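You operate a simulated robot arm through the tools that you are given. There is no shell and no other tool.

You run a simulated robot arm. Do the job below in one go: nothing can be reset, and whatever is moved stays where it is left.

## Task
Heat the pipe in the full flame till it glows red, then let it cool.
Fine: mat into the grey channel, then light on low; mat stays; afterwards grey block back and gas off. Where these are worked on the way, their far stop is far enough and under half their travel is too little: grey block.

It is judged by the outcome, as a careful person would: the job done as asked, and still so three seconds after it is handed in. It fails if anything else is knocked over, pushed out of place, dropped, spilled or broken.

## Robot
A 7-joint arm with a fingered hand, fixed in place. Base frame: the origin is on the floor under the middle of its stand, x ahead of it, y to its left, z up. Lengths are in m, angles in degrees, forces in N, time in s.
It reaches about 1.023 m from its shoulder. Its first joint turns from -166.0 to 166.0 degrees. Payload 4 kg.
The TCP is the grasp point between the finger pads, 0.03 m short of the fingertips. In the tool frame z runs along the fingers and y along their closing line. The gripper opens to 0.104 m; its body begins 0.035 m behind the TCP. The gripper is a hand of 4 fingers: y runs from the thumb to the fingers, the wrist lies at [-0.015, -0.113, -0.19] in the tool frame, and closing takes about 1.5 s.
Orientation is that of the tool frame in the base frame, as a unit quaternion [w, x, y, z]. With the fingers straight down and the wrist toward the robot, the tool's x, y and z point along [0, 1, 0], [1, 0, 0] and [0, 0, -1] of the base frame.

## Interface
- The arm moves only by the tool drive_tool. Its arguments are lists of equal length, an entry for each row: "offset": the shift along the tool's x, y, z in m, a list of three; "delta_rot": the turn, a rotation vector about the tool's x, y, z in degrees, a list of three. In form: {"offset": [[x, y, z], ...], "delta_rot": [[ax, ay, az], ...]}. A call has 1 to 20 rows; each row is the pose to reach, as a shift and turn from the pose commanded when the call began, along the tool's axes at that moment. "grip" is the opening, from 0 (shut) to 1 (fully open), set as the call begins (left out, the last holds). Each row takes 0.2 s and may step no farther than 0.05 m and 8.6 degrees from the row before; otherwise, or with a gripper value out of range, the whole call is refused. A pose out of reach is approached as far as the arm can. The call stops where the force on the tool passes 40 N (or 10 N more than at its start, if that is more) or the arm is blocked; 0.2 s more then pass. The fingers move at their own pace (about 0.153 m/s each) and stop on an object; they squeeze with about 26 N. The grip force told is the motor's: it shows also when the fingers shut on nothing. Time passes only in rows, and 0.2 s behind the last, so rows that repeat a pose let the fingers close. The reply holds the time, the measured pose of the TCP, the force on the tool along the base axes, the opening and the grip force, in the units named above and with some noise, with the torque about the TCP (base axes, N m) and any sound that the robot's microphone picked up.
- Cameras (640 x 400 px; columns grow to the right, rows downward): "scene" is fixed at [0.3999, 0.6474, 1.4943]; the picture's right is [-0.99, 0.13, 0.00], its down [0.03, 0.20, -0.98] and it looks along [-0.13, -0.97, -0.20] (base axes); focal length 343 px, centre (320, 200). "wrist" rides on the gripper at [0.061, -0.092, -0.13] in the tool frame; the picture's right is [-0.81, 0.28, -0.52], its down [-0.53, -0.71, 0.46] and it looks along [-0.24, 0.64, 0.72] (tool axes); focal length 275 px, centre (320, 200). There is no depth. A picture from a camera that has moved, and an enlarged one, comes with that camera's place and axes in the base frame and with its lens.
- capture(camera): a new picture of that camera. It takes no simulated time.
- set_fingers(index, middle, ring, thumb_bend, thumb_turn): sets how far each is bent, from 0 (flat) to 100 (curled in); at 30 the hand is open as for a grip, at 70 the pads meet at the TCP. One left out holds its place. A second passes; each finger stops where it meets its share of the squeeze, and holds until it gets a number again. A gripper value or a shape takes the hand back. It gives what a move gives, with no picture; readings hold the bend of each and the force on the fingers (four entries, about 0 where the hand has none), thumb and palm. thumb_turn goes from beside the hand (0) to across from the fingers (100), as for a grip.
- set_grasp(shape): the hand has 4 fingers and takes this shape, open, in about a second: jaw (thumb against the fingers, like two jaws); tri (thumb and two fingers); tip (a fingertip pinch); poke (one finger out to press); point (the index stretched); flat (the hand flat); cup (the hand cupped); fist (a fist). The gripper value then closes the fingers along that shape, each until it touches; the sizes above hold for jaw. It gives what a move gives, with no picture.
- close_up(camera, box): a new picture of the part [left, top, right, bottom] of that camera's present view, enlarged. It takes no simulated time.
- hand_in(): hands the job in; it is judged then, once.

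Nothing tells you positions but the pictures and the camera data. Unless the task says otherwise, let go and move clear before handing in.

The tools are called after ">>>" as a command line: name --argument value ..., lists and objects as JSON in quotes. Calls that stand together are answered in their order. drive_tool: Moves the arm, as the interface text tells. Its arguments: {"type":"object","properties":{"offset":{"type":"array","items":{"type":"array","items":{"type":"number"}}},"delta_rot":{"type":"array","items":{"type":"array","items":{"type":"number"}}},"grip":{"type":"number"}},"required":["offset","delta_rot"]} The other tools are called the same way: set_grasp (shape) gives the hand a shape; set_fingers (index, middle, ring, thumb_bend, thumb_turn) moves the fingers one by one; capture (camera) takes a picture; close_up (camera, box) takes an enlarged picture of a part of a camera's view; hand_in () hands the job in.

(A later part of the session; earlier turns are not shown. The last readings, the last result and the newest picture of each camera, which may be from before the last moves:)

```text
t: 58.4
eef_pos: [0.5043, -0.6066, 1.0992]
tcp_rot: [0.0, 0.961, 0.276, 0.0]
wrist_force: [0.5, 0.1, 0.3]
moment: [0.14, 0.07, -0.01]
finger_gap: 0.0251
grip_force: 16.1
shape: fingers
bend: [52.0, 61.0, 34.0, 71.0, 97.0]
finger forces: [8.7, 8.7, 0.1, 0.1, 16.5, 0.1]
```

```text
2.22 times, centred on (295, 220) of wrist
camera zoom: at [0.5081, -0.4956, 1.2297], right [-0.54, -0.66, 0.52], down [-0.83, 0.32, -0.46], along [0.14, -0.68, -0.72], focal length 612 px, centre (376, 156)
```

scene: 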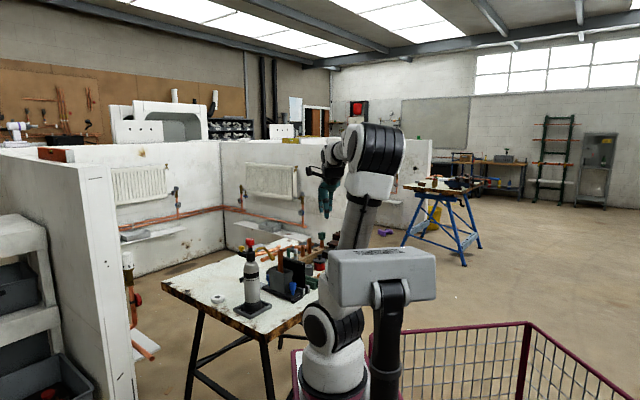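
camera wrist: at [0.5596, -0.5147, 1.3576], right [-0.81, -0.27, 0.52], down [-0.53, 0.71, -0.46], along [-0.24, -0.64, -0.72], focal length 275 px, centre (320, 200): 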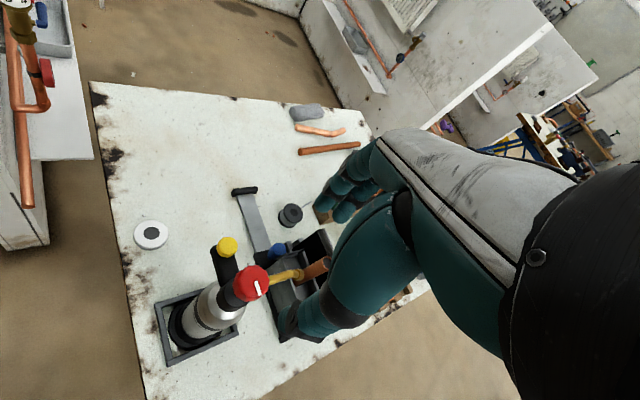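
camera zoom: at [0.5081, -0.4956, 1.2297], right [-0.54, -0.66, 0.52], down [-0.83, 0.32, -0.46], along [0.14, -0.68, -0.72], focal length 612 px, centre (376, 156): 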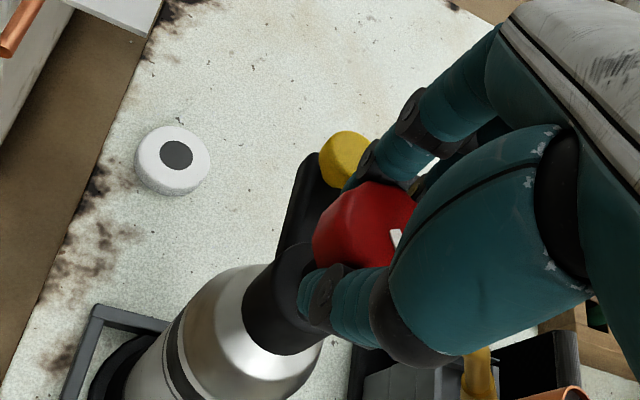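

Still no hiss after 32°. I'll keep turning in small steps and listen for the gas.

>>> drive_tool --offset '[[-0.0009, 0.0005, 0], [-0.0009, 0.0005, 0], [-0.0009, 0.0005, 0]]' --delta_rot '[[0, 0, -8], [0, 0, -8], [0, 0, -8]]'

>>> close_up --camera "scene" --box '[240, 230, 280, 262]'

>>> close_up --camera "wrist" --box '[215, 130, 375, 310]'

```text
t: 59.2
eef_pos: [0.5032, -0.6086, 1.098]
tcp_rot: [0.0, 0.94, 0.342, 0.0]
wrist_force: [-0.4, 0.3, 0.5]
moment: [0.18, 0.1, 0.05]
finger_gap: 0.025
grip_force: 17.3
shape: fingers
bend: [52.0, 61.0, 34.0, 71.0, 97.0]
finger forces: [8.6, 9.1, 0.0, 0.0, 16.5, 0.0]
```

```text
12.50 times, centred on (260, 246) of scene
camera zoom: at [0.3999, 0.6474, 1.4943], right [-0.99, 0.13, 0.0], down [0.03, 0.2, -0.98], along [-0.13, -0.97, -0.2], focal length 4288 px, centre (1070, -375)
```

zoom: 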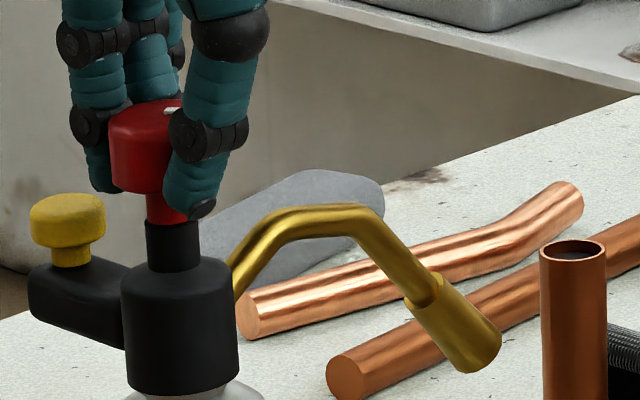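

```text
2.22 times, centred on (295, 220) of wrist
camera zoom: at [0.4922, -0.4974, 1.2298], right [-0.44, -0.73, 0.52], down [-0.87, 0.2, -0.45], along [0.23, -0.65, -0.72], focal length 612 px, centre (376, 156)
```

zoom: 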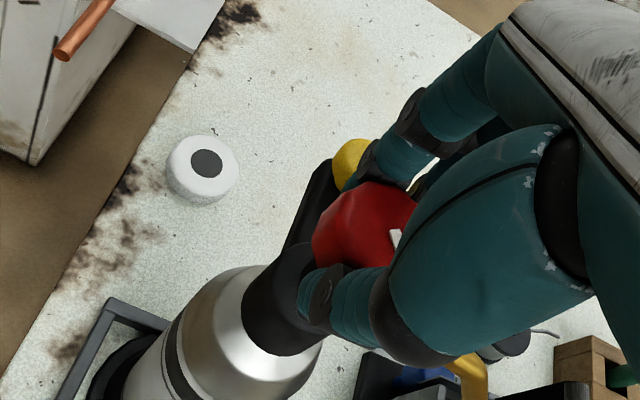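

I've turned the knob 40° and heard nothing so far, as there may be no hiss to hear. This should be a low setting, so I'll let go, rise, and shape the hand for pressing the yellow igniter.

>>> set_fingers --index 27 --middle 37 --ring 34 --thumb_bend 56

>>> drive_tool --offset '[[0, 0, -0.03], [0, 0, -0.06], [0, 0, -0.09], [0, 0, -0.12]]' --delta_rot '[[0, 0, 0], [0, 0, 0], [0, 0, 0], [0, 0, 0]]'

>>> close_up --camera "scene" --box '[220, 235, 300, 315]'

>>> capture --camera "wrist"

```text
t: 60.2
eef_pos: [0.503, -0.6071, 1.1001]
tcp_rot: [0.0, 0.94, 0.342, 0.0]
wrist_force: [-0.4, -0.2, 0.0]
moment: [0.0, 0.02, 0.01]
finger_gap: 0.0741
grip_force: 0.0
shape: fingers
bend: [27.0, 37.0, 34.0, 56.0, 99.0]
finger forces: [0.1, 0.1, 0.0, 0.1, 0.0, 0.0]
```

```text
t: 61.2
eef_pos: [0.503, -0.6059, 1.2194]
tcp_rot: [-0.001, 0.94, 0.342, -0.001]
wrist_force: [0.3, 1.4, 0.0]
moment: [-0.02, -0.01, -0.01]
finger_gap: 0.074
grip_force: 0.0
shape: fingers
bend: [27.0, 37.0, 34.0, 56.0, 99.0]
finger forces: [0.0, 0.0, 0.1, 0.1, 0.0, 0.0]
```

```text
5.00 times, centred on (260, 275) of scene
camera zoom: at [0.3999, 0.6474, 1.4943], right [-0.99, 0.13, 0.0], down [0.03, 0.2, -0.98], along [-0.13, -0.97, -0.2], focal length 1715 px, centre (620, -175)
```

zoom: 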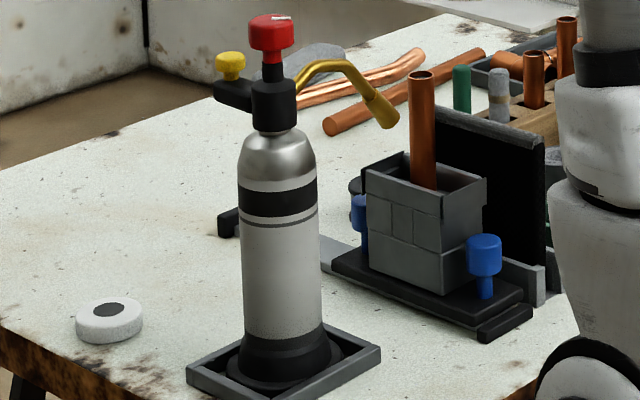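

```text
taken
camera wrist: at [0.4922, -0.4969, 1.3508], right [-0.44, -0.73, 0.52], down [-0.87, 0.2, -0.45], along [0.23, -0.65, -0.73], focal length 275 px, centre (320, 200)
```

wrist: 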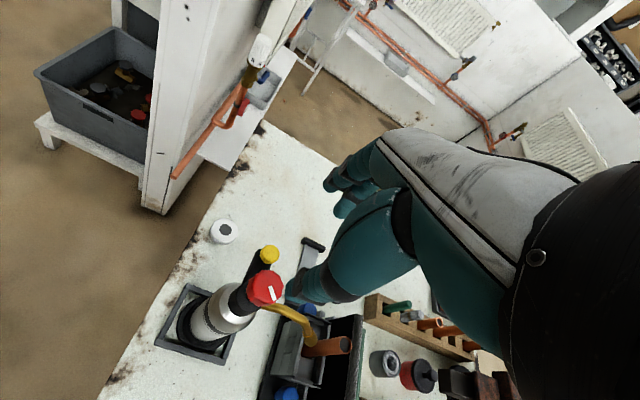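

The torch settled upright after I let go. I'll check the knob's pointer and how the nozzle lines up with the pipe.

>>> close_up --camera "wrist" --box '[200, 230, 360, 380]'

>>> close_up --camera "scene" --box '[245, 232, 295, 275]'

```text
2.67 times, centred on (280, 305) of wrist
camera zoom: at [0.4922, -0.4969, 1.3508], right [-0.44, -0.73, 0.52], down [-0.87, 0.2, -0.45], along [0.23, -0.65, -0.73], focal length 734 px, centre (427, -80)
```

zoom: 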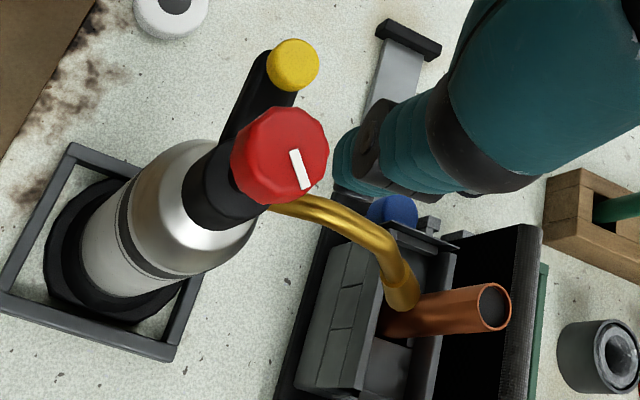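

```text
9.30 times, centred on (270, 254) of scene
camera zoom: at [0.3999, 0.6474, 1.4943], right [-0.99, 0.13, 0.0], down [0.03, 0.2, -0.98], along [-0.13, -0.97, -0.2], focal length 3191 px, centre (785, -298)
```

zoom: 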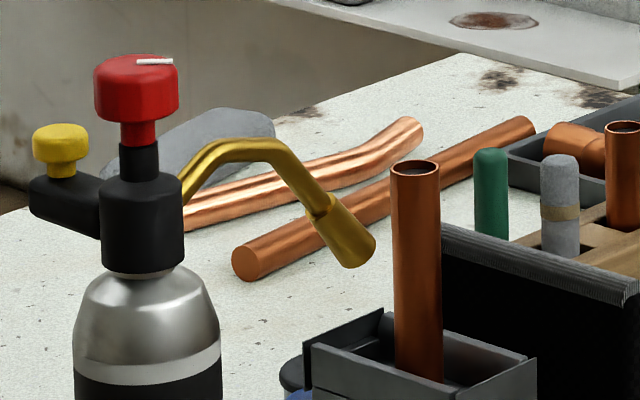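

The pointer has turned about 40° and the nozzle points right at the pipe. I'll now shape the hand for poking and look at where the extended finger is.

>>> set_grasp --shape "poke"

>>> capture --camera "wrist"

>>> close_up --camera "scene" --box '[200, 170, 300, 260]'

```text
t: 62.1
eef_pos: [0.5021, -0.6073, 1.2204]
tcp_rot: [0.0, 0.94, 0.342, 0.0]
wrist_force: [-0.4, 0.1, -0.2]
moment: [0.02, 0.01, -0.02]
finger_gap: 0.0004
grip_force: 0.1
shape: poke
bend: [70.0, 70.0, 99.0, 100.0, 100.0]
finger forces: [0.1, 0.1, 0.0, 0.1, 0.1, 0.0]
```

```text
taken
camera wrist: at [0.492, -0.4968, 1.3505], right [-0.44, -0.73, 0.52], down [-0.87, 0.2, -0.45], along [0.23, -0.65, -0.72], focal length 275 px, centre (320, 200)
```

wrist: 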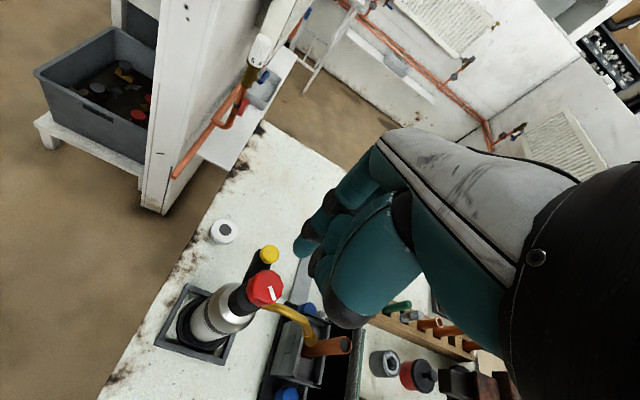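

```text
4.44 times, centred on (250, 215) of scene
camera zoom: at [0.3999, 0.6474, 1.4943], right [-0.99, 0.13, 0.0], down [0.03, 0.2, -0.98], along [-0.13, -0.97, -0.2], focal length 1525 px, centre (631, 133)
```

zoom: 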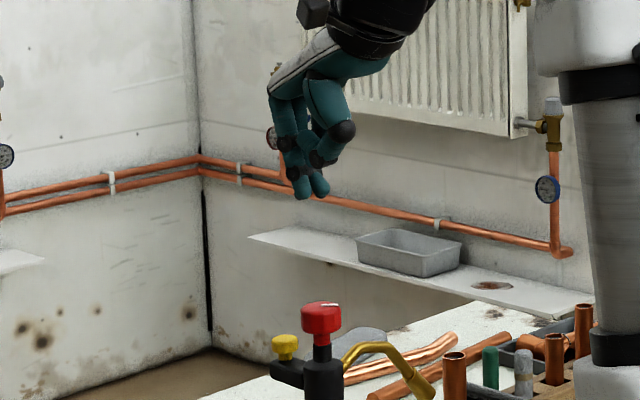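

In the poke shape, the index and middle fingers point down with the others curled. I'll enlarge to see exactly where the tips are.

>>> close_up --camera "wrist" --box '[230, 180, 390, 340]'

>>> close_up --camera "scene" --box '[250, 180, 285, 255]'

```text
2.50 times, centred on (310, 260) of wrist
camera zoom: at [0.492, -0.4968, 1.3505], right [-0.44, -0.73, 0.52], down [-0.87, 0.2, -0.45], along [0.23, -0.65, -0.72], focal length 688 px, centre (345, 50)
```

zoom: 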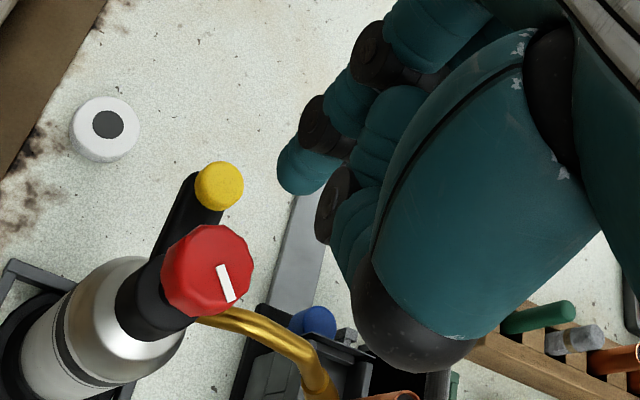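

```text
5.33 times, centred on (268, 218) of scene
camera zoom: at [0.3999, 0.6474, 1.4943], right [-0.99, 0.13, 0.0], down [0.03, 0.2, -0.98], along [-0.13, -0.97, -0.2], focal length 1830 px, centre (600, 107)
```

zoom: 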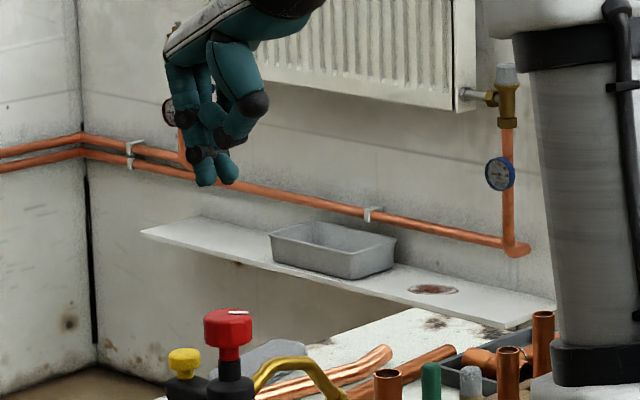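

The index tip is about 7 mm to the side of the TCP axis and 3 cm below it. To keep the curled thumb away from the red knob, I'll curl the middle finger as well, turn the hand by 60° and go above the yellow button.

>>> set_fingers --index 70 --middle 100 --ring 100 --thumb_bend 100

>>> drive_tool --offset '[[-0.0005, 0.006, 0], [-0.0009, 0.0125, 0], [-0.0014, 0.019, 0], [-0.0018, 0.025, 0], [-0.0023, 0.0315, 0], [-0.0027, 0.038, 0], [-0.0032, 0.044, 0], [-0.0036, 0.0505, 0]]' --delta_rot '[[0, 0, 7.5], [0, 0, 15], [0, 0, 22.5], [0, 0, 30], [0, 0, 37.5], [0, 0, 45], [0, 0, 52.5], [0, 0, 60]]'

>>> capture --camera "wrist"

>>> close_up --camera "scene" --box '[220, 190, 300, 260]'

```text
t: 63.1
eef_pos: [0.5035, -0.6066, 1.2195]
tcp_rot: [0.001, 0.94, 0.342, 0.001]
wrist_force: [0.6, 0.0, -0.3]
moment: [0.02, -0.01, -0.02]
finger_gap: 0.0234
grip_force: 0.0
shape: fingers
bend: [33.0, 100.0, 100.0, 100.0, 100.0]
finger forces: [0.0, 0.0, 0.0, 0.1, 0.1, 0.0]
```

```text
t: 64.9
eef_pos: [0.5324, -0.6474, 1.2178]
tcp_rot: [0.0, 0.985, -0.174, 0.0]
wrist_force: [-0.1, 0.4, 0.8]
moment: [-0.04, -0.03, 0.0]
finger_gap: 0.0226
grip_force: 0.0
shape: fingers
bend: [34.0, 100.0, 100.0, 100.0, 100.0]
finger forces: [0.1, 0.0, 0.1, 0.0, 0.0, 0.0]
```

```text
taken
camera wrist: at [0.6226, -0.5824, 1.35], right [-0.86, 0.02, 0.52], down [-0.26, 0.85, -0.46], along [-0.45, -0.52, -0.72], focal length 275 px, centre (320, 200)
```

wrist: 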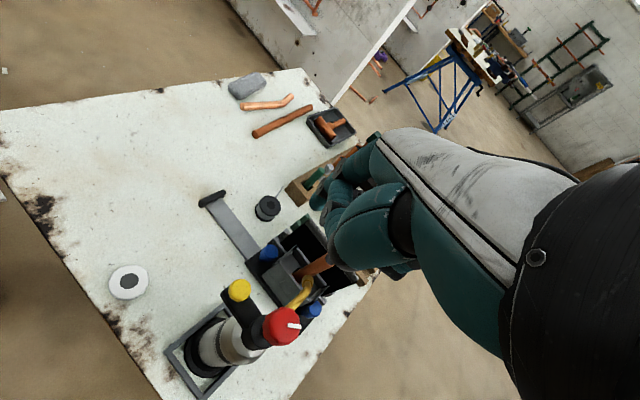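

```text
5.71 times, centred on (260, 225) of scene
camera zoom: at [0.3999, 0.6474, 1.4943], right [-0.99, 0.13, 0.0], down [0.03, 0.2, -0.98], along [-0.13, -0.97, -0.2], focal length 1960 px, centre (663, 57)
```

zoom: 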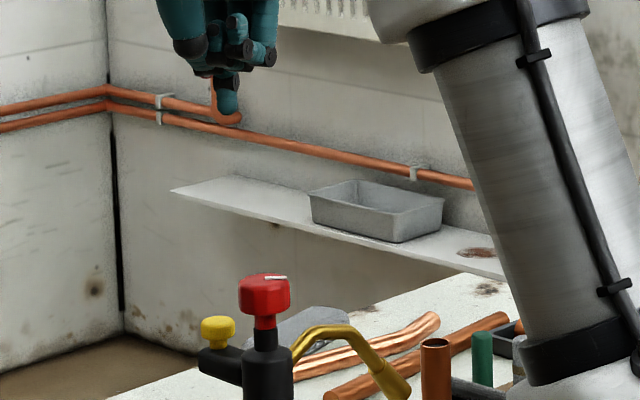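

The index finger shows a bend of 34, so its tip sits differently from before. I'll find it in the pictures.

>>> close_up --camera "wrist" --box '[220, 150, 440, 370]'

>>> close_up --camera "scene" --box '[240, 185, 285, 255]'

```text
1.82 times, centred on (330, 260) of wrist
camera zoom: at [0.6226, -0.5824, 1.35], right [-0.86, 0.02, 0.52], down [-0.26, 0.85, -0.46], along [-0.45, -0.52, -0.72], focal length 500 px, centre (302, 91)
```

zoom: 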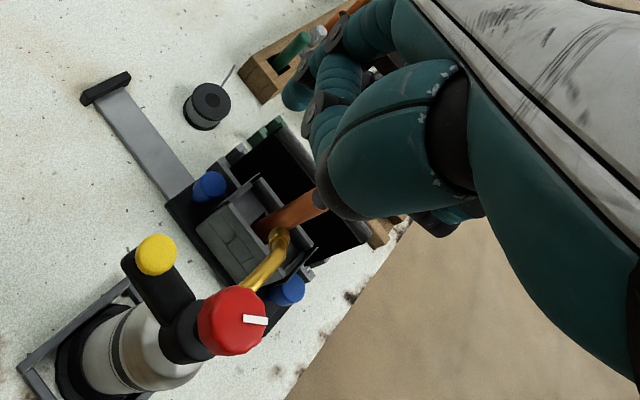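

```text
5.71 times, centred on (262, 220) of scene
camera zoom: at [0.3999, 0.6474, 1.4943], right [-0.99, 0.13, 0.0], down [0.03, 0.2, -0.98], along [-0.13, -0.97, -0.2], focal length 1960 px, centre (649, 86)
```

zoom: 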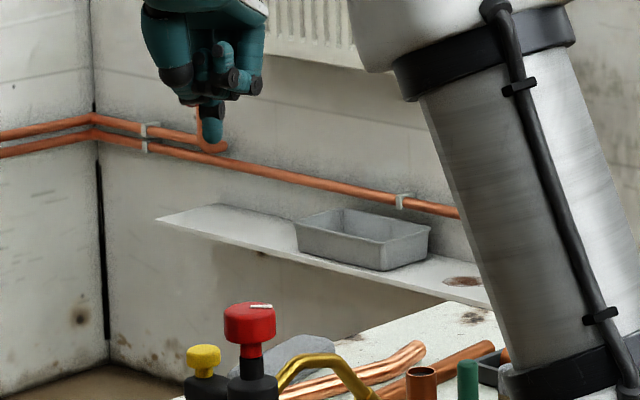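

With this finger posture (tip about 5 cm ahead of the TCP), the curled fingers would be over the red knob at this angle. I'll turn the hand to face base +x instead, so the red knob lies in free space beside the index finger, with the tip above the yellow button.

>>> drive_tool --offset '[[-0.0027, 0.002, 0], [-0.0054, 0.004, 0], [-0.008, 0.006, 0], [-0.0107, 0.008, 0], [-0.0134, 0.01, 0], [-0.0161, 0.012, 0], [-0.0188, 0.014, 0], [-0.0214, 0.016, 0], [-0.0241, 0.018, 0], [-0.0268, 0.02, 0], [-0.0295, 0.022, 0], [-0.0321, 0.024, 0], [-0.0348, 0.026, 0], [-0.0375, 0.0281, 0]]' --delta_rot '[[0, 0, -7.857], [0, 0, -15.714], [0, 0, -23.571], [0, 0, -31.429], [0, 0, -39.286], [0, 0, -47.143], [0, 0, -55], [0, 0, -62.857], [0, 0, -70.714], [0, 0, -78.571], [0, 0, -86.429], [0, 0, -94.286], [0, 0, -102.143], [0, 0, -110]]'

>>> capture --camera "wrist"

>>> close_up --camera "scene" --box '[230, 185, 290, 255]'

```text
t: 67.9
eef_pos: [0.4888, -0.6606, 1.2197]
tcp_rot: [0.0, 0.705, 0.709, 0.0]
wrist_force: [-0.4, 0.2, -0.3]
moment: [-0.02, 0.03, -0.02]
finger_gap: 0.0222
grip_force: 0.0
shape: fingers
bend: [34.0, 100.0, 100.0, 99.0, 100.0]
finger forces: [0.1, 0.0, 0.0, 0.0, 0.0, 0.0]
```

```text
taken
camera wrist: at [0.3974, -0.6, 1.35], right [0.28, -0.81, 0.52], down [-0.71, -0.54, -0.45], along [0.65, -0.24, -0.72], focal length 275 px, centre (320, 200)
```

wrist: 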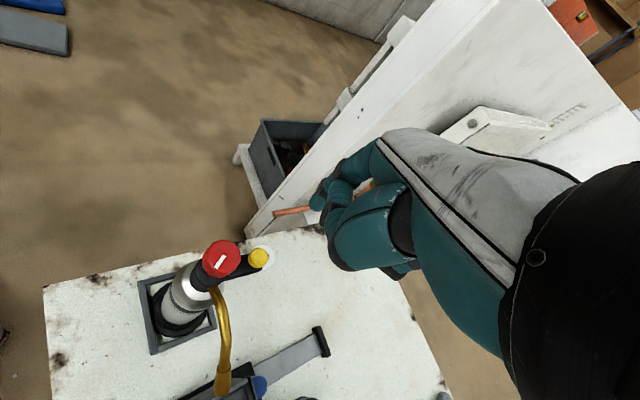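

```text
5.71 times, centred on (260, 220) of scene
camera zoom: at [0.3999, 0.6474, 1.4943], right [-0.99, 0.13, 0.0], down [0.03, 0.2, -0.98], along [-0.13, -0.97, -0.2], focal length 1960 px, centre (663, 86)
```

zoom: 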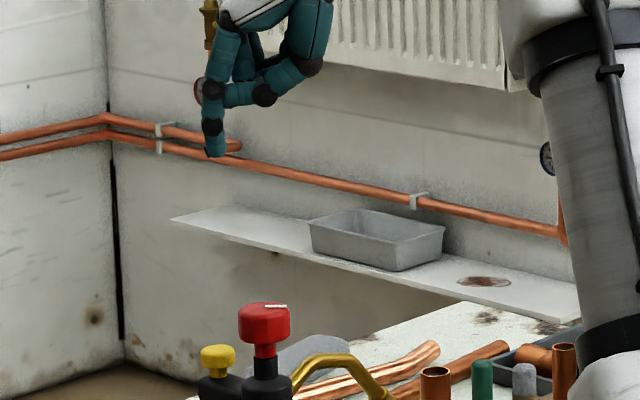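

The index tip appears above the yellow button in the scene view. I'll enlarge the wrist view to verify the alignment.

>>> close_up --camera "wrist" --box '[180, 170, 400, 310]'

>>> close_up --camera "scene" --box '[245, 205, 275, 260]'

```text
2.86 times, centred on (290, 240) of wrist
camera zoom: at [0.3974, -0.6, 1.35], right [0.28, -0.81, 0.52], down [-0.71, -0.54, -0.45], along [0.65, -0.24, -0.72], focal length 786 px, centre (406, 86)
```

zoom: 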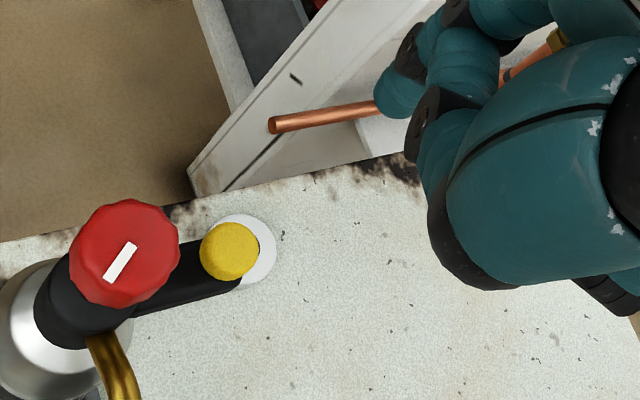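

```text
7.27 times, centred on (260, 232) of scene
camera zoom: at [0.3999, 0.6474, 1.4943], right [-0.99, 0.13, 0.0], down [0.03, 0.2, -0.98], along [-0.13, -0.97, -0.2], focal length 2495 px, centre (756, -36)
```

zoom: 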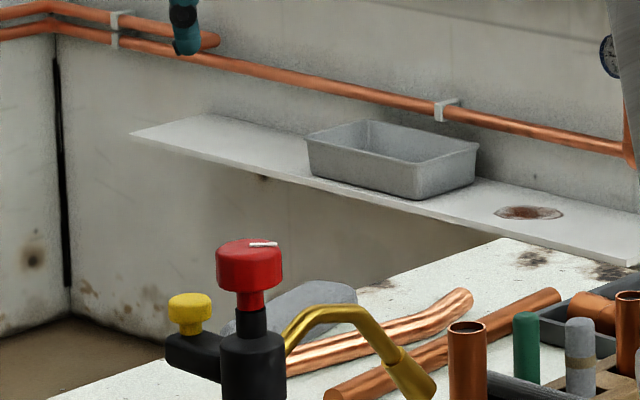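

Tip and button agree within about 2 mm in both views. I'll descend to about 1.5 cm above the button and check again.

>>> drive_tool --offset '[[0, 0, 0.04], [0, 0, 0.08], [0, 0, 0.112]]' --delta_rot '[[0, 0, 0], [0, 0, 0], [0, 0, 0]]'

>>> close_up --camera "wrist" --box '[180, 170, 400, 310]'

>>> close_up --camera "scene" --box '[240, 230, 275, 260]'

```text
t: 68.7
eef_pos: [0.488, -0.6613, 1.1068]
tcp_rot: [0.0, 0.706, 0.708, -0.001]
wrist_force: [-0.4, -1.0, -0.2]
moment: [-0.06, 0.01, 0.03]
finger_gap: 0.0222
grip_force: 0.1
shape: fingers
bend: [34.0, 100.0, 100.0, 99.0, 100.0]
finger forces: [0.0, 0.0, 0.0, 0.1, 0.0, 0.0]
```

```text
2.86 times, centred on (290, 240) of wrist
camera zoom: at [0.3972, -0.6002, 1.2378], right [0.28, -0.81, 0.52], down [-0.71, -0.53, -0.45], along [0.64, -0.24, -0.72], focal length 786 px, centre (406, 86)
```

zoom: 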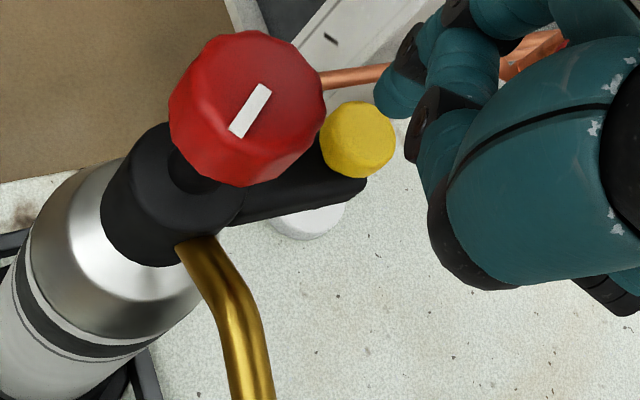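

```text
13.33 times, centred on (258, 245) of scene
camera zoom: at [0.3999, 0.6474, 1.4943], right [-0.99, 0.13, 0.0], down [0.03, 0.2, -0.98], along [-0.13, -0.97, -0.2], focal length 4574 px, centre (1153, -400)
```

zoom: 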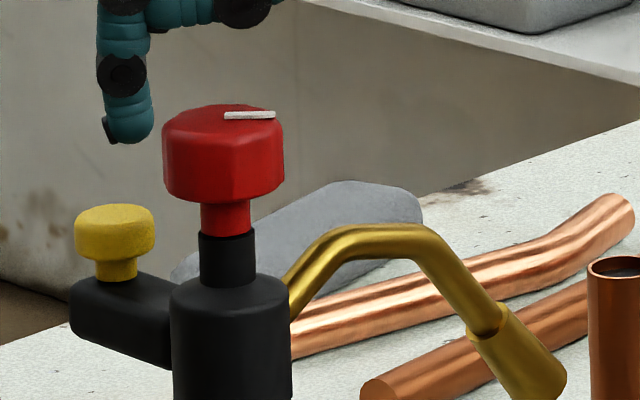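

The tip is about 2 cm above the button, a few millimetres off centre. I'll correct by 2–3 mm and come down to touch it.

>>> drive_tool --offset '[[-0.002, 0.0025, 0.005], [-0.002, 0.0025, 0.012]]' --delta_rot '[[0, 0, 0], [0, 0, 0]]'

>>> close_up --camera "scene" --box '[240, 230, 275, 260]'

>>> close_up --camera "wrist" --box '[180, 170, 400, 310]'

```text
t: 69.3
eef_pos: [0.491, -0.6625, 1.095]
tcp_rot: [-0.001, 0.707, 0.707, 0.0]
wrist_force: [0.2, 0.3, 0.0]
moment: [0.02, 0.03, 0.01]
finger_gap: 0.022
grip_force: 0.0
shape: fingers
bend: [34.0, 100.0, 100.0, 99.0, 100.0]
finger forces: [0.0, 0.1, 0.0, 0.0, 0.0, 0.0]
```

```text
13.33 times, centred on (258, 245) of scene
camera zoom: at [0.3999, 0.6474, 1.4943], right [-0.99, 0.13, 0.0], down [0.03, 0.2, -0.98], along [-0.13, -0.97, -0.2], focal length 4574 px, centre (1153, -400)
```

zoom: 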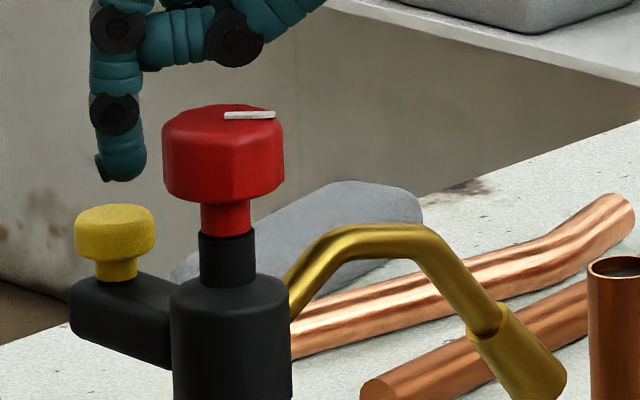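

```text
2.86 times, centred on (290, 240) of wrist
camera zoom: at [0.4, -0.6025, 1.2257], right [0.28, -0.81, 0.52], down [-0.71, -0.53, -0.45], along [0.64, -0.24, -0.72], focal length 786 px, centre (406, 86)
```

zoom: 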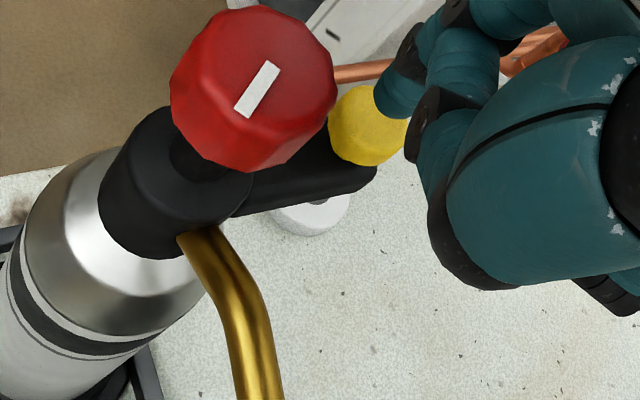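

The tip is right over the button, about 1 cm above. I'll press down gently in small steps.

>>> drive_tool --offset '[[0, 0, 0.006], [0, 0, 0.01], [0, 0, 0.013]]' --delta_rot '[[0, 0, 0], [0, 0, 0], [0, 0, 0]]'

>>> close_up --camera "scene" --box '[240, 230, 295, 275]'

```text
t: 70.1
eef_pos: [0.4896, -0.664, 1.0808]
tcp_rot: [0.0, 0.707, 0.707, 0.0]
wrist_force: [-1.0, -0.1, 0.1]
moment: [0.04, -0.02, -0.01]
finger_gap: 0.0219
grip_force: 0.3
shape: fingers
bend: [34.0, 100.0, 100.0, 99.0, 100.0]
finger forces: [0.6, 0.1, 0.0, 0.0, 0.1, 0.1]
```

```text
8.89 times, centred on (268, 252) of scene
camera zoom: at [0.3999, 0.6474, 1.4943], right [-0.99, 0.13, 0.0], down [0.03, 0.2, -0.98], along [-0.13, -0.97, -0.2], focal length 3050 px, centre (787, -267)
```

zoom: 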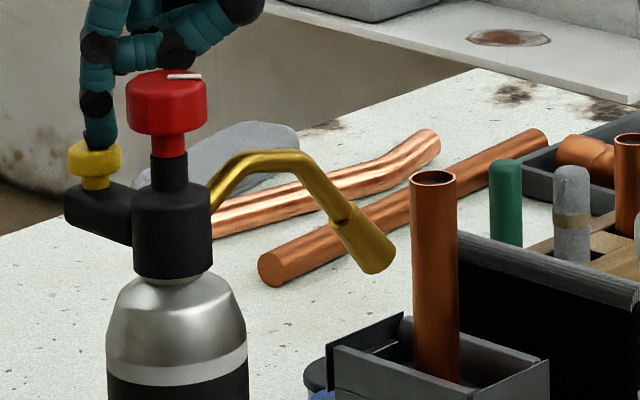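

Contact has just begun. I'll press on by a few more millimetres.

>>> drive_tool --offset '[[0, 0, 0.003], [0, 0, 0.006]]' --delta_rot '[[0, 0, 0], [0, 0, 0]]'

>>> close_up --camera "scene" --box '[240, 230, 295, 275]'

```text
t: 70.7
eef_pos: [0.4905, -0.6636, 1.0764]
tcp_rot: [0.001, 0.707, 0.707, 0.0]
wrist_force: [0.0, -0.3, 8.2]
moment: [0.06, -0.38, -0.01]
finger_gap: 0.0217
grip_force: 4.2
shape: fingers
bend: [34.0, 100.0, 100.0, 99.0, 100.0]
finger forces: [8.2, 0.0, 0.0, 0.0, 0.0, 0.0]
heard: click
```

```text
8.89 times, centred on (268, 252) of scene
camera zoom: at [0.3999, 0.6474, 1.4943], right [-0.99, 0.13, 0.0], down [0.03, 0.2, -0.98], along [-0.13, -0.97, -0.2], focal length 3050 px, centre (787, -267)
```

zoom: 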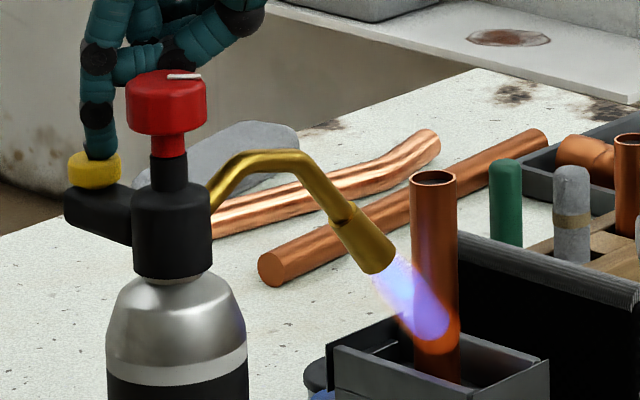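

Click, and the torch is lit with a small blue flame directed at the pipe. I'll lift off the button and go back to the red knob to turn it up to full.

>>> drive_tool --offset '[[0, 0, -0.03], [0, 0, -0.07], [0, 0, -0.11], [0, 0, -0.145]]' --delta_rot '[[0, 0, 0], [0, 0, 0], [0, 0, 0], [0, 0, 0]]'

>>> close_up --camera "scene" --box '[225, 225, 305, 285]'

>>> close_up --camera "wrist" --box '[180, 190, 360, 330]'

```text
t: 71.7
eef_pos: [0.4913, -0.6621, 1.2215]
tcp_rot: [-0.002, 0.707, 0.707, 0.0]
wrist_force: [-0.3, -0.6, 0.2]
moment: [0.01, 0.0, -0.02]
finger_gap: 0.0221
grip_force: 0.1
shape: fingers
bend: [34.0, 100.0, 100.0, 99.0, 100.0]
finger forces: [0.1, 0.0, 0.0, 0.0, 0.0, 0.0]
```

```text
6.67 times, centred on (265, 255) of scene
camera zoom: at [0.3999, 0.6474, 1.4943], right [-0.99, 0.13, 0.0], down [0.03, 0.2, -0.98], along [-0.13, -0.97, -0.2], focal length 2287 px, centre (687, -167)
```

zoom: 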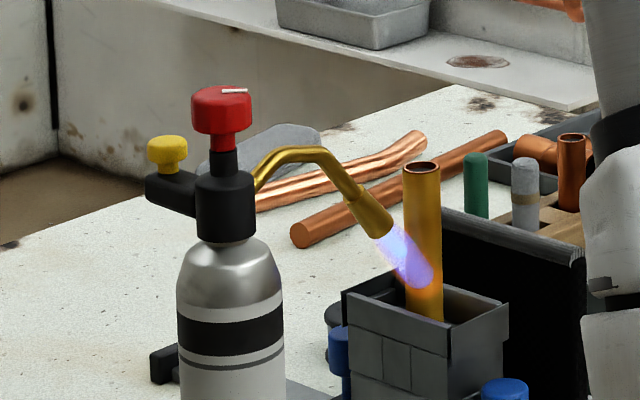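

```text
2.86 times, centred on (270, 260) of wrist
camera zoom: at [0.4, -0.6018, 1.3517], right [0.28, -0.81, 0.52], down [-0.71, -0.53, -0.46], along [0.64, -0.24, -0.73], focal length 786 px, centre (463, 29)
```

zoom: 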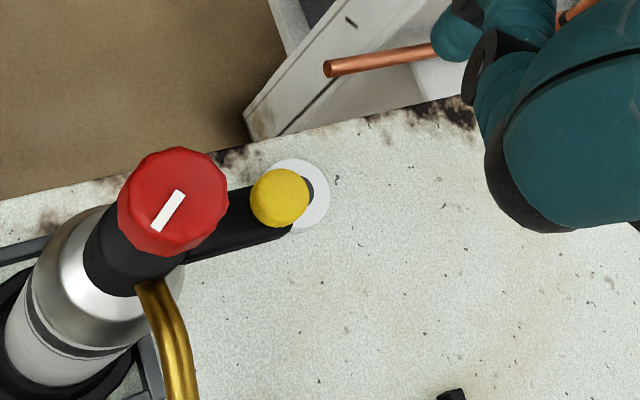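

The low flame is burning on the pipe and it's already starting to colour, so I'll go straight to the red knob. I'll open the fingers and come down over it.

>>> set_fingers --index 27 --middle 37 --ring 34 --thumb_bend 56

>>> drive_tool --offset '[[0.025, 0.0025, 0], [0.0496, 0.0052, 0], [0.0496, 0.0052, 0.035], [0.0496, 0.0052, 0.07], [0.0496, 0.0052, 0.09]]' --delta_rot '[[0, 0, 0], [0, 0, 0], [0, 0, 0], [0, 0, 0], [0, 0, 0]]'

>>> close_up --camera "scene" --box '[230, 220, 300, 275]'

>>> close_up --camera "wrist" --box '[200, 150, 380, 330]'

```text
t: 72.7
eef_pos: [0.4901, -0.6628, 1.2201]
tcp_rot: [0.0, 0.707, 0.707, 0.0]
wrist_force: [0.8, 0.4, -0.4]
moment: [0.03, -0.02, 0.05]
finger_gap: 0.0736
grip_force: 0.0
shape: fingers
bend: [27.0, 37.0, 34.0, 56.0, 100.0]
finger forces: [0.0, 0.0, 0.1, 0.0, 0.0, 0.0]
```

```text
t: 73.9
eef_pos: [0.4968, -0.6129, 1.1304]
tcp_rot: [-0.001, 0.707, 0.707, -0.001]
wrist_force: [-0.2, 0.2, -0.4]
moment: [0.01, 0.01, 0.05]
finger_gap: 0.0739
grip_force: 0.1
shape: fingers
bend: [27.0, 37.0, 34.0, 56.0, 100.0]
finger forces: [0.1, 0.0, 0.0, 0.0, 0.1, 0.0]
```

```text
7.27 times, centred on (265, 248) of scene
camera zoom: at [0.3999, 0.6474, 1.4943], right [-0.99, 0.13, 0.0], down [0.03, 0.2, -0.98], along [-0.13, -0.97, -0.2], focal length 2495 px, centre (720, -146)
```

zoom: 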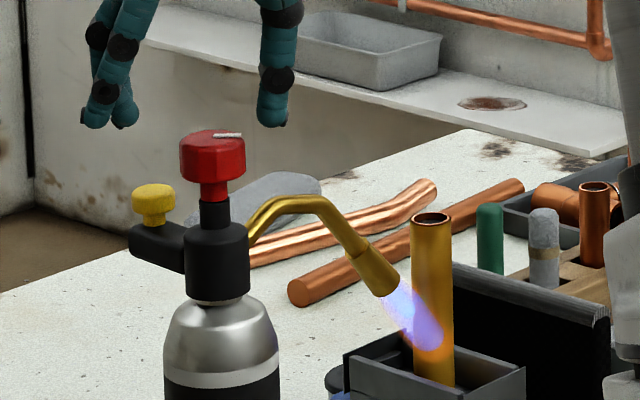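

```text
2.22 times, centred on (290, 240) of wrist
camera zoom: at [0.4051, -0.5519, 1.2609], right [0.28, -0.81, 0.52], down [-0.71, -0.53, -0.45], along [0.64, -0.24, -0.73], focal length 612 px, centre (387, 111)
```

zoom: 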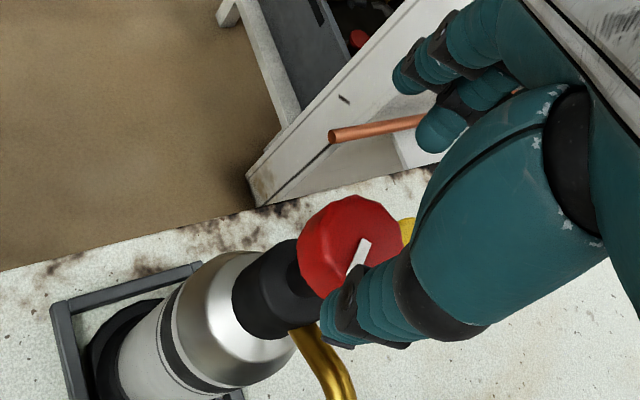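

The hand is over the knob and I'll make a small centring correction, then lower and close on it.

>>> drive_tool --offset '[[-0.0045, -0.0035, 0.015], [-0.0045, -0.0035, 0.031]]' --delta_rot '[[0, 0, 0], [0, 0, 0]]'

>>> set_fingers --index 80 --middle 80 --ring 34 --thumb_bend 80

>>> close_up --camera "scene" --box '[230, 220, 300, 275]'

>>> close_up --camera "wrist" --box '[200, 150, 380, 330]'

```text
t: 74.5
eef_pos: [0.4927, -0.6171, 1.0993]
tcp_rot: [0.0, 0.707, 0.707, 0.0]
wrist_force: [-0.2, 0.5, 0.3]
moment: [-0.03, 0.0, -0.01]
finger_gap: 0.0739
grip_force: 0.0
shape: fingers
bend: [27.0, 37.0, 34.0, 56.0, 100.0]
finger forces: [0.0, 0.1, 0.1, 0.0, 0.0, 0.1]
```

```text
t: 75.5
eef_pos: [0.4926, -0.6181, 1.0983]
tcp_rot: [-0.001, 0.707, 0.707, -0.001]
wrist_force: [0.1, 0.3, 1.0]
moment: [0.01, 0.13, 0.02]
finger_gap: 0.0263
grip_force: 16.1
shape: fingers
bend: [51.0, 60.0, 34.0, 71.0, 99.0]
finger forces: [8.6, 7.9, 0.0, 0.0, 16.8, 0.0]
```

```text
7.27 times, centred on (265, 248) of scene
camera zoom: at [0.3999, 0.6474, 1.4943], right [-0.99, 0.13, 0.0], down [0.03, 0.2, -0.98], along [-0.13, -0.97, -0.2], focal length 2495 px, centre (720, -146)
```

zoom: 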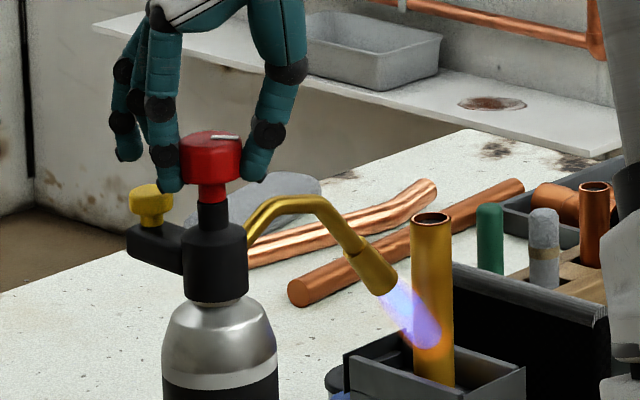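

```text
2.22 times, centred on (290, 240) of wrist
camera zoom: at [0.4017, -0.557, 1.2302], right [0.28, -0.81, 0.52], down [-0.71, -0.53, -0.45], along [0.64, -0.24, -0.73], focal length 612 px, centre (387, 111)
```

zoom: 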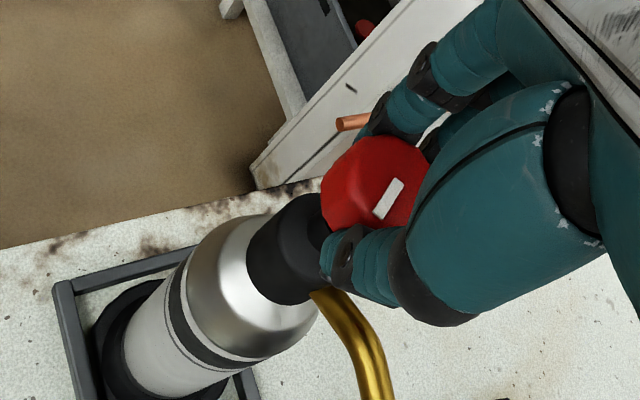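

The knob is gripped and the torch hardly moved. I'll turn it anticlockwise another 32° and watch the flame.

>>> drive_tool --offset '[[-0.001, 0.0005, 0], [-0.002, 0.0011, 0], [-0.0028, 0.0018, 0], [-0.0035, 0.0027, 0]]' --delta_rot '[[0, 0, -8], [0, 0, -16], [0, 0, -24], [0, 0, -32]]'

>>> close_up --camera "scene" --box '[230, 220, 300, 275]'

>>> close_up --camera "wrist" --box '[200, 150, 380, 330]'

```text
t: 76.5
eef_pos: [0.4957, -0.6219, 1.1009]
tcp_rot: [0.0, 0.483, 0.875, -0.001]
wrist_force: [-0.7, 0.3, -0.2]
moment: [-0.05, 0.11, 0.0]
finger_gap: 0.0262
grip_force: 16.2
shape: fingers
bend: [51.0, 60.0, 34.0, 71.0, 99.0]
finger forces: [8.7, 8.0, 0.0, 0.0, 16.3, 0.0]
```

```text
7.27 times, centred on (265, 248) of scene
camera zoom: at [0.3999, 0.6474, 1.4943], right [-0.99, 0.13, 0.0], down [0.03, 0.2, -0.98], along [-0.13, -0.97, -0.2], focal length 2495 px, centre (720, -146)
```

zoom: 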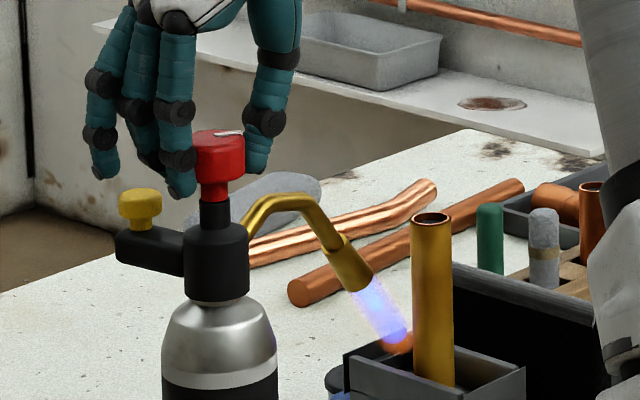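

```text
2.22 times, centred on (290, 240) of wrist
camera zoom: at [0.3855, -0.619, 1.231], right [0.66, -0.54, 0.52], down [-0.32, -0.83, -0.45], along [0.68, 0.14, -0.73], focal length 612 px, centre (387, 111)
```

zoom: 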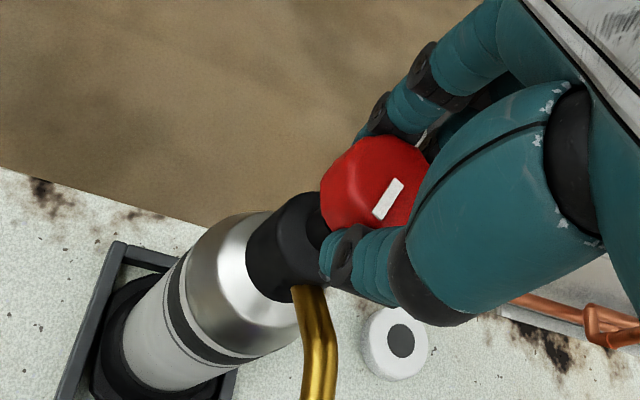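

The torch body turned a few degrees with the knob and the flame has drifted off the pipe. I'll look closely before doing anything else.

>>> close_up --camera "scene" --box '[255, 245, 295, 280]'

>>> close_up --camera "scene" --box '[235, 230, 275, 300]'

>>> close_up --camera "wrist" --box '[200, 150, 380, 400]'

```text
11.43 times, centred on (275, 262) of scene
camera zoom: at [0.3999, 0.6474, 1.4943], right [-0.99, 0.13, 0.0], down [0.03, 0.2, -0.98], along [-0.13, -0.97, -0.2], focal length 3921 px, centre (834, -514)
```

zoom: 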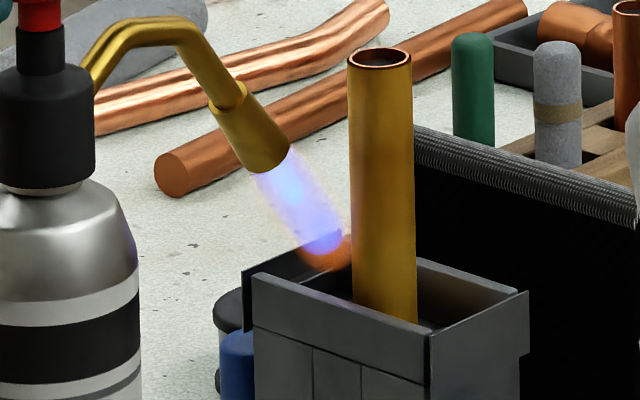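

```text
5.71 times, centred on (255, 265) of scene
camera zoom: at [0.3999, 0.6474, 1.4943], right [-0.99, 0.13, 0.0], down [0.03, 0.2, -0.98], along [-0.13, -0.97, -0.2], focal length 1960 px, centre (691, -171)
```

zoom: 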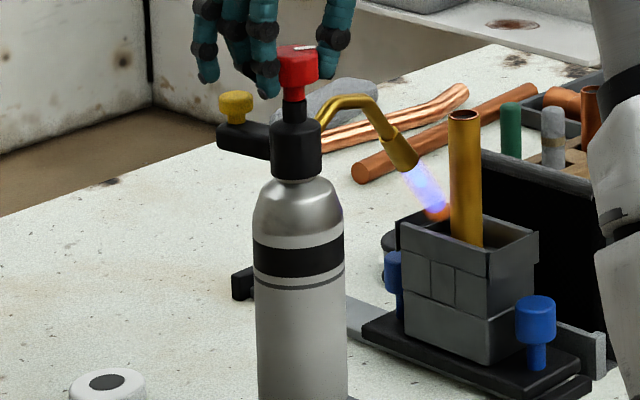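

```text
1.60 times, centred on (290, 275) of wrist
camera zoom: at [0.3855, -0.619, 1.231], right [0.66, -0.54, 0.52], down [-0.32, -0.83, -0.45], along [0.68, 0.14, -0.73], focal length 440 px, centre (368, 80)
```

zoom: 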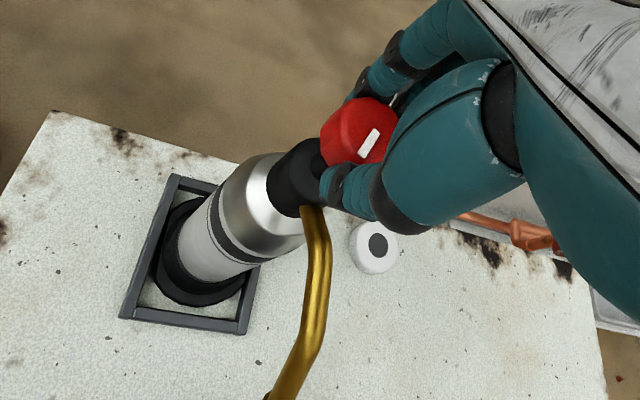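

The flame has drifted off the pipe because the torch body turned about 13° with the knob, so the valve is either stiff or near its end. I'll press down lightly to hold the torch still and try another small turn to see which it is.

>>> drive_tool --offset '[[0, 0, 0.003], [0, 0, 0.005]]' --delta_rot '[[0, 0, 0], [0, 0, 0]]'

```text
t: 77.1
eef_pos: [0.4951, -0.6224, 1.0967]
tcp_rot: [0.001, 0.484, 0.875, 0.0]
wrist_force: [2.5, -0.7, 15.9]
moment: [0.1, -0.04, -0.02]
finger_gap: 0.0259
grip_force: 18.2
shape: fingers
bend: [50.0, 60.0, 34.0, 72.0, 99.0]
finger forces: [9.9, 7.9, 0.0, 0.1, 18.4, 0.0]
```

I'm now pressing with about 16 N. I'll turn another 8° and compare the pointer, nozzle and flame.

>>> drive_tool --offset '[[-0.0005, 0.0002, 0], [-0.001, 0.0005, 0]]' --delta_rot '[[0, 0, -4], [0, 0, -8]]'

>>> close_up --camera "scene" --box '[235, 230, 295, 280]'

>>> close_up --camera "wrist" --box '[200, 150, 380, 400]'

```text
t: 77.7
eef_pos: [0.4952, -0.6214, 1.0945]
tcp_rot: [-0.001, 0.421, 0.907, 0.0]
wrist_force: [2.0, -0.1, 10.0]
moment: [0.13, -0.09, 0.0]
finger_gap: 0.0253
grip_force: 15.9
shape: fingers
bend: [50.0, 61.0, 34.0, 72.0, 100.0]
finger forces: [9.9, 7.3, 0.0, 0.1, 14.3, 0.1]
```

```text
8.00 times, centred on (265, 255) of scene
camera zoom: at [0.3999, 0.6474, 1.4943], right [-0.99, 0.13, 0.0], down [0.03, 0.2, -0.98], along [-0.13, -0.97, -0.2], focal length 2744 px, centre (760, -240)
```

zoom: 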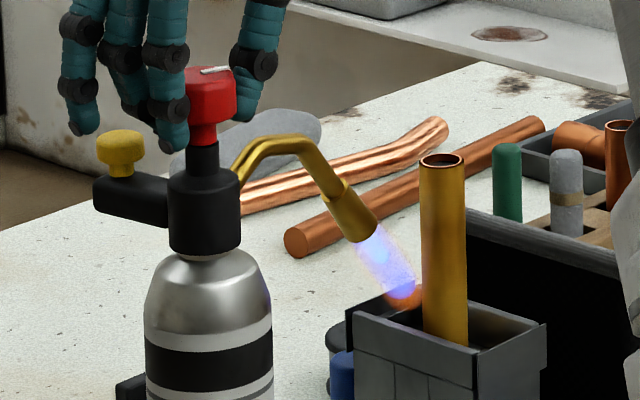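

```text
1.60 times, centred on (290, 275) of wrist
camera zoom: at [0.3871, -0.6345, 1.2251], right [0.73, -0.44, 0.52], down [-0.2, -0.87, -0.46], along [0.65, 0.23, -0.73], focal length 440 px, centre (368, 80)
```

zoom: 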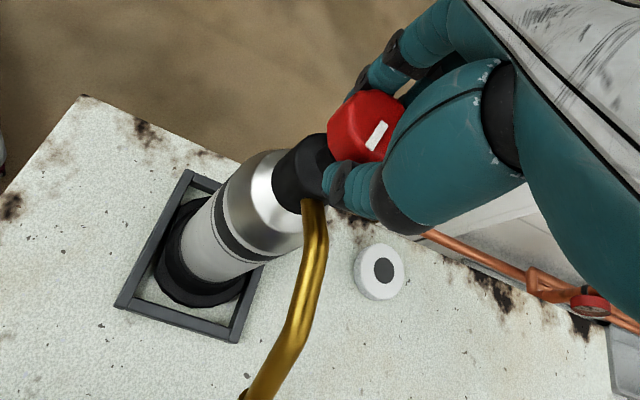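

Pressed down, the valve turned and the torch stayed put, so the valve is just stiff and not at its end. I'll first swing the torch back: with a slight lift so that it turns as a whole, I'll rotate clockwise to bring the flame back onto the pipe.

>>> drive_tool --offset '[[0, 0, -0.003], [0, 0, -0.006], [0, 0, -0.0075]]' --delta_rot '[[0, 0, 0], [0, 0, 0], [0, 0, 0]]'

```text
t: 78.5
eef_pos: [0.4962, -0.6231, 1.1016]
tcp_rot: [0.0, 0.422, 0.907, 0.0]
wrist_force: [-0.2, 0.1, -6.9]
moment: [-0.11, 0.2, -0.03]
finger_gap: 0.0259
grip_force: 17.9
shape: fingers
bend: [50.0, 61.0, 34.0, 72.0, 100.0]
finger forces: [9.7, 9.8, 0.1, 0.1, 15.5, 0.0]
```

I'm now lifting with about 7 N. I'll turn 12° clockwise and see whether the whole torch turns.

>>> drive_tool --offset '[[0.0008, -0.0002, 0], [0.0016, -0.0004, 0]]' --delta_rot '[[0, 0, 6], [0, 0, 12]]'

>>> close_up --camera "scene" --box '[235, 230, 295, 280]'

>>> close_up --camera "wrist" --box '[200, 150, 380, 400]'

```text
t: 79.1
eef_pos: [0.4943, -0.6217, 1.1026]
tcp_rot: [-0.001, 0.516, 0.857, 0.001]
wrist_force: [-1.1, -1.3, -7.3]
moment: [-0.03, 0.21, 0.0]
finger_gap: 0.0256
grip_force: 17.0
shape: fingers
bend: [50.0, 61.0, 34.0, 71.0, 100.0]
finger forces: [9.5, 9.5, 0.0, 0.0, 15.5, 0.0]
```

```text
8.00 times, centred on (265, 255) of scene
camera zoom: at [0.3999, 0.6474, 1.4943], right [-0.99, 0.13, 0.0], down [0.03, 0.2, -0.98], along [-0.13, -0.97, -0.2], focal length 2744 px, centre (760, -240)
```

zoom: 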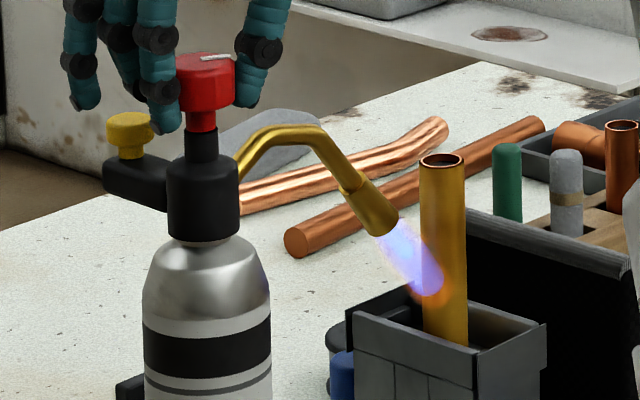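

```text
1.60 times, centred on (290, 275) of wrist
camera zoom: at [0.3859, -0.6108, 1.233], right [0.62, -0.59, 0.52], down [-0.38, -0.8, -0.46], along [0.68, 0.09, -0.73], focal length 440 px, centre (368, 80)
```

zoom: 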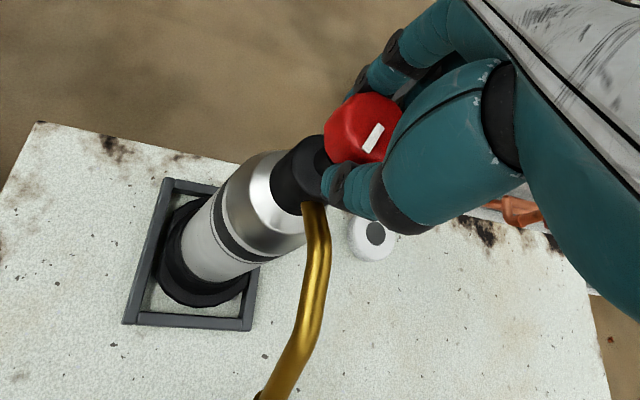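

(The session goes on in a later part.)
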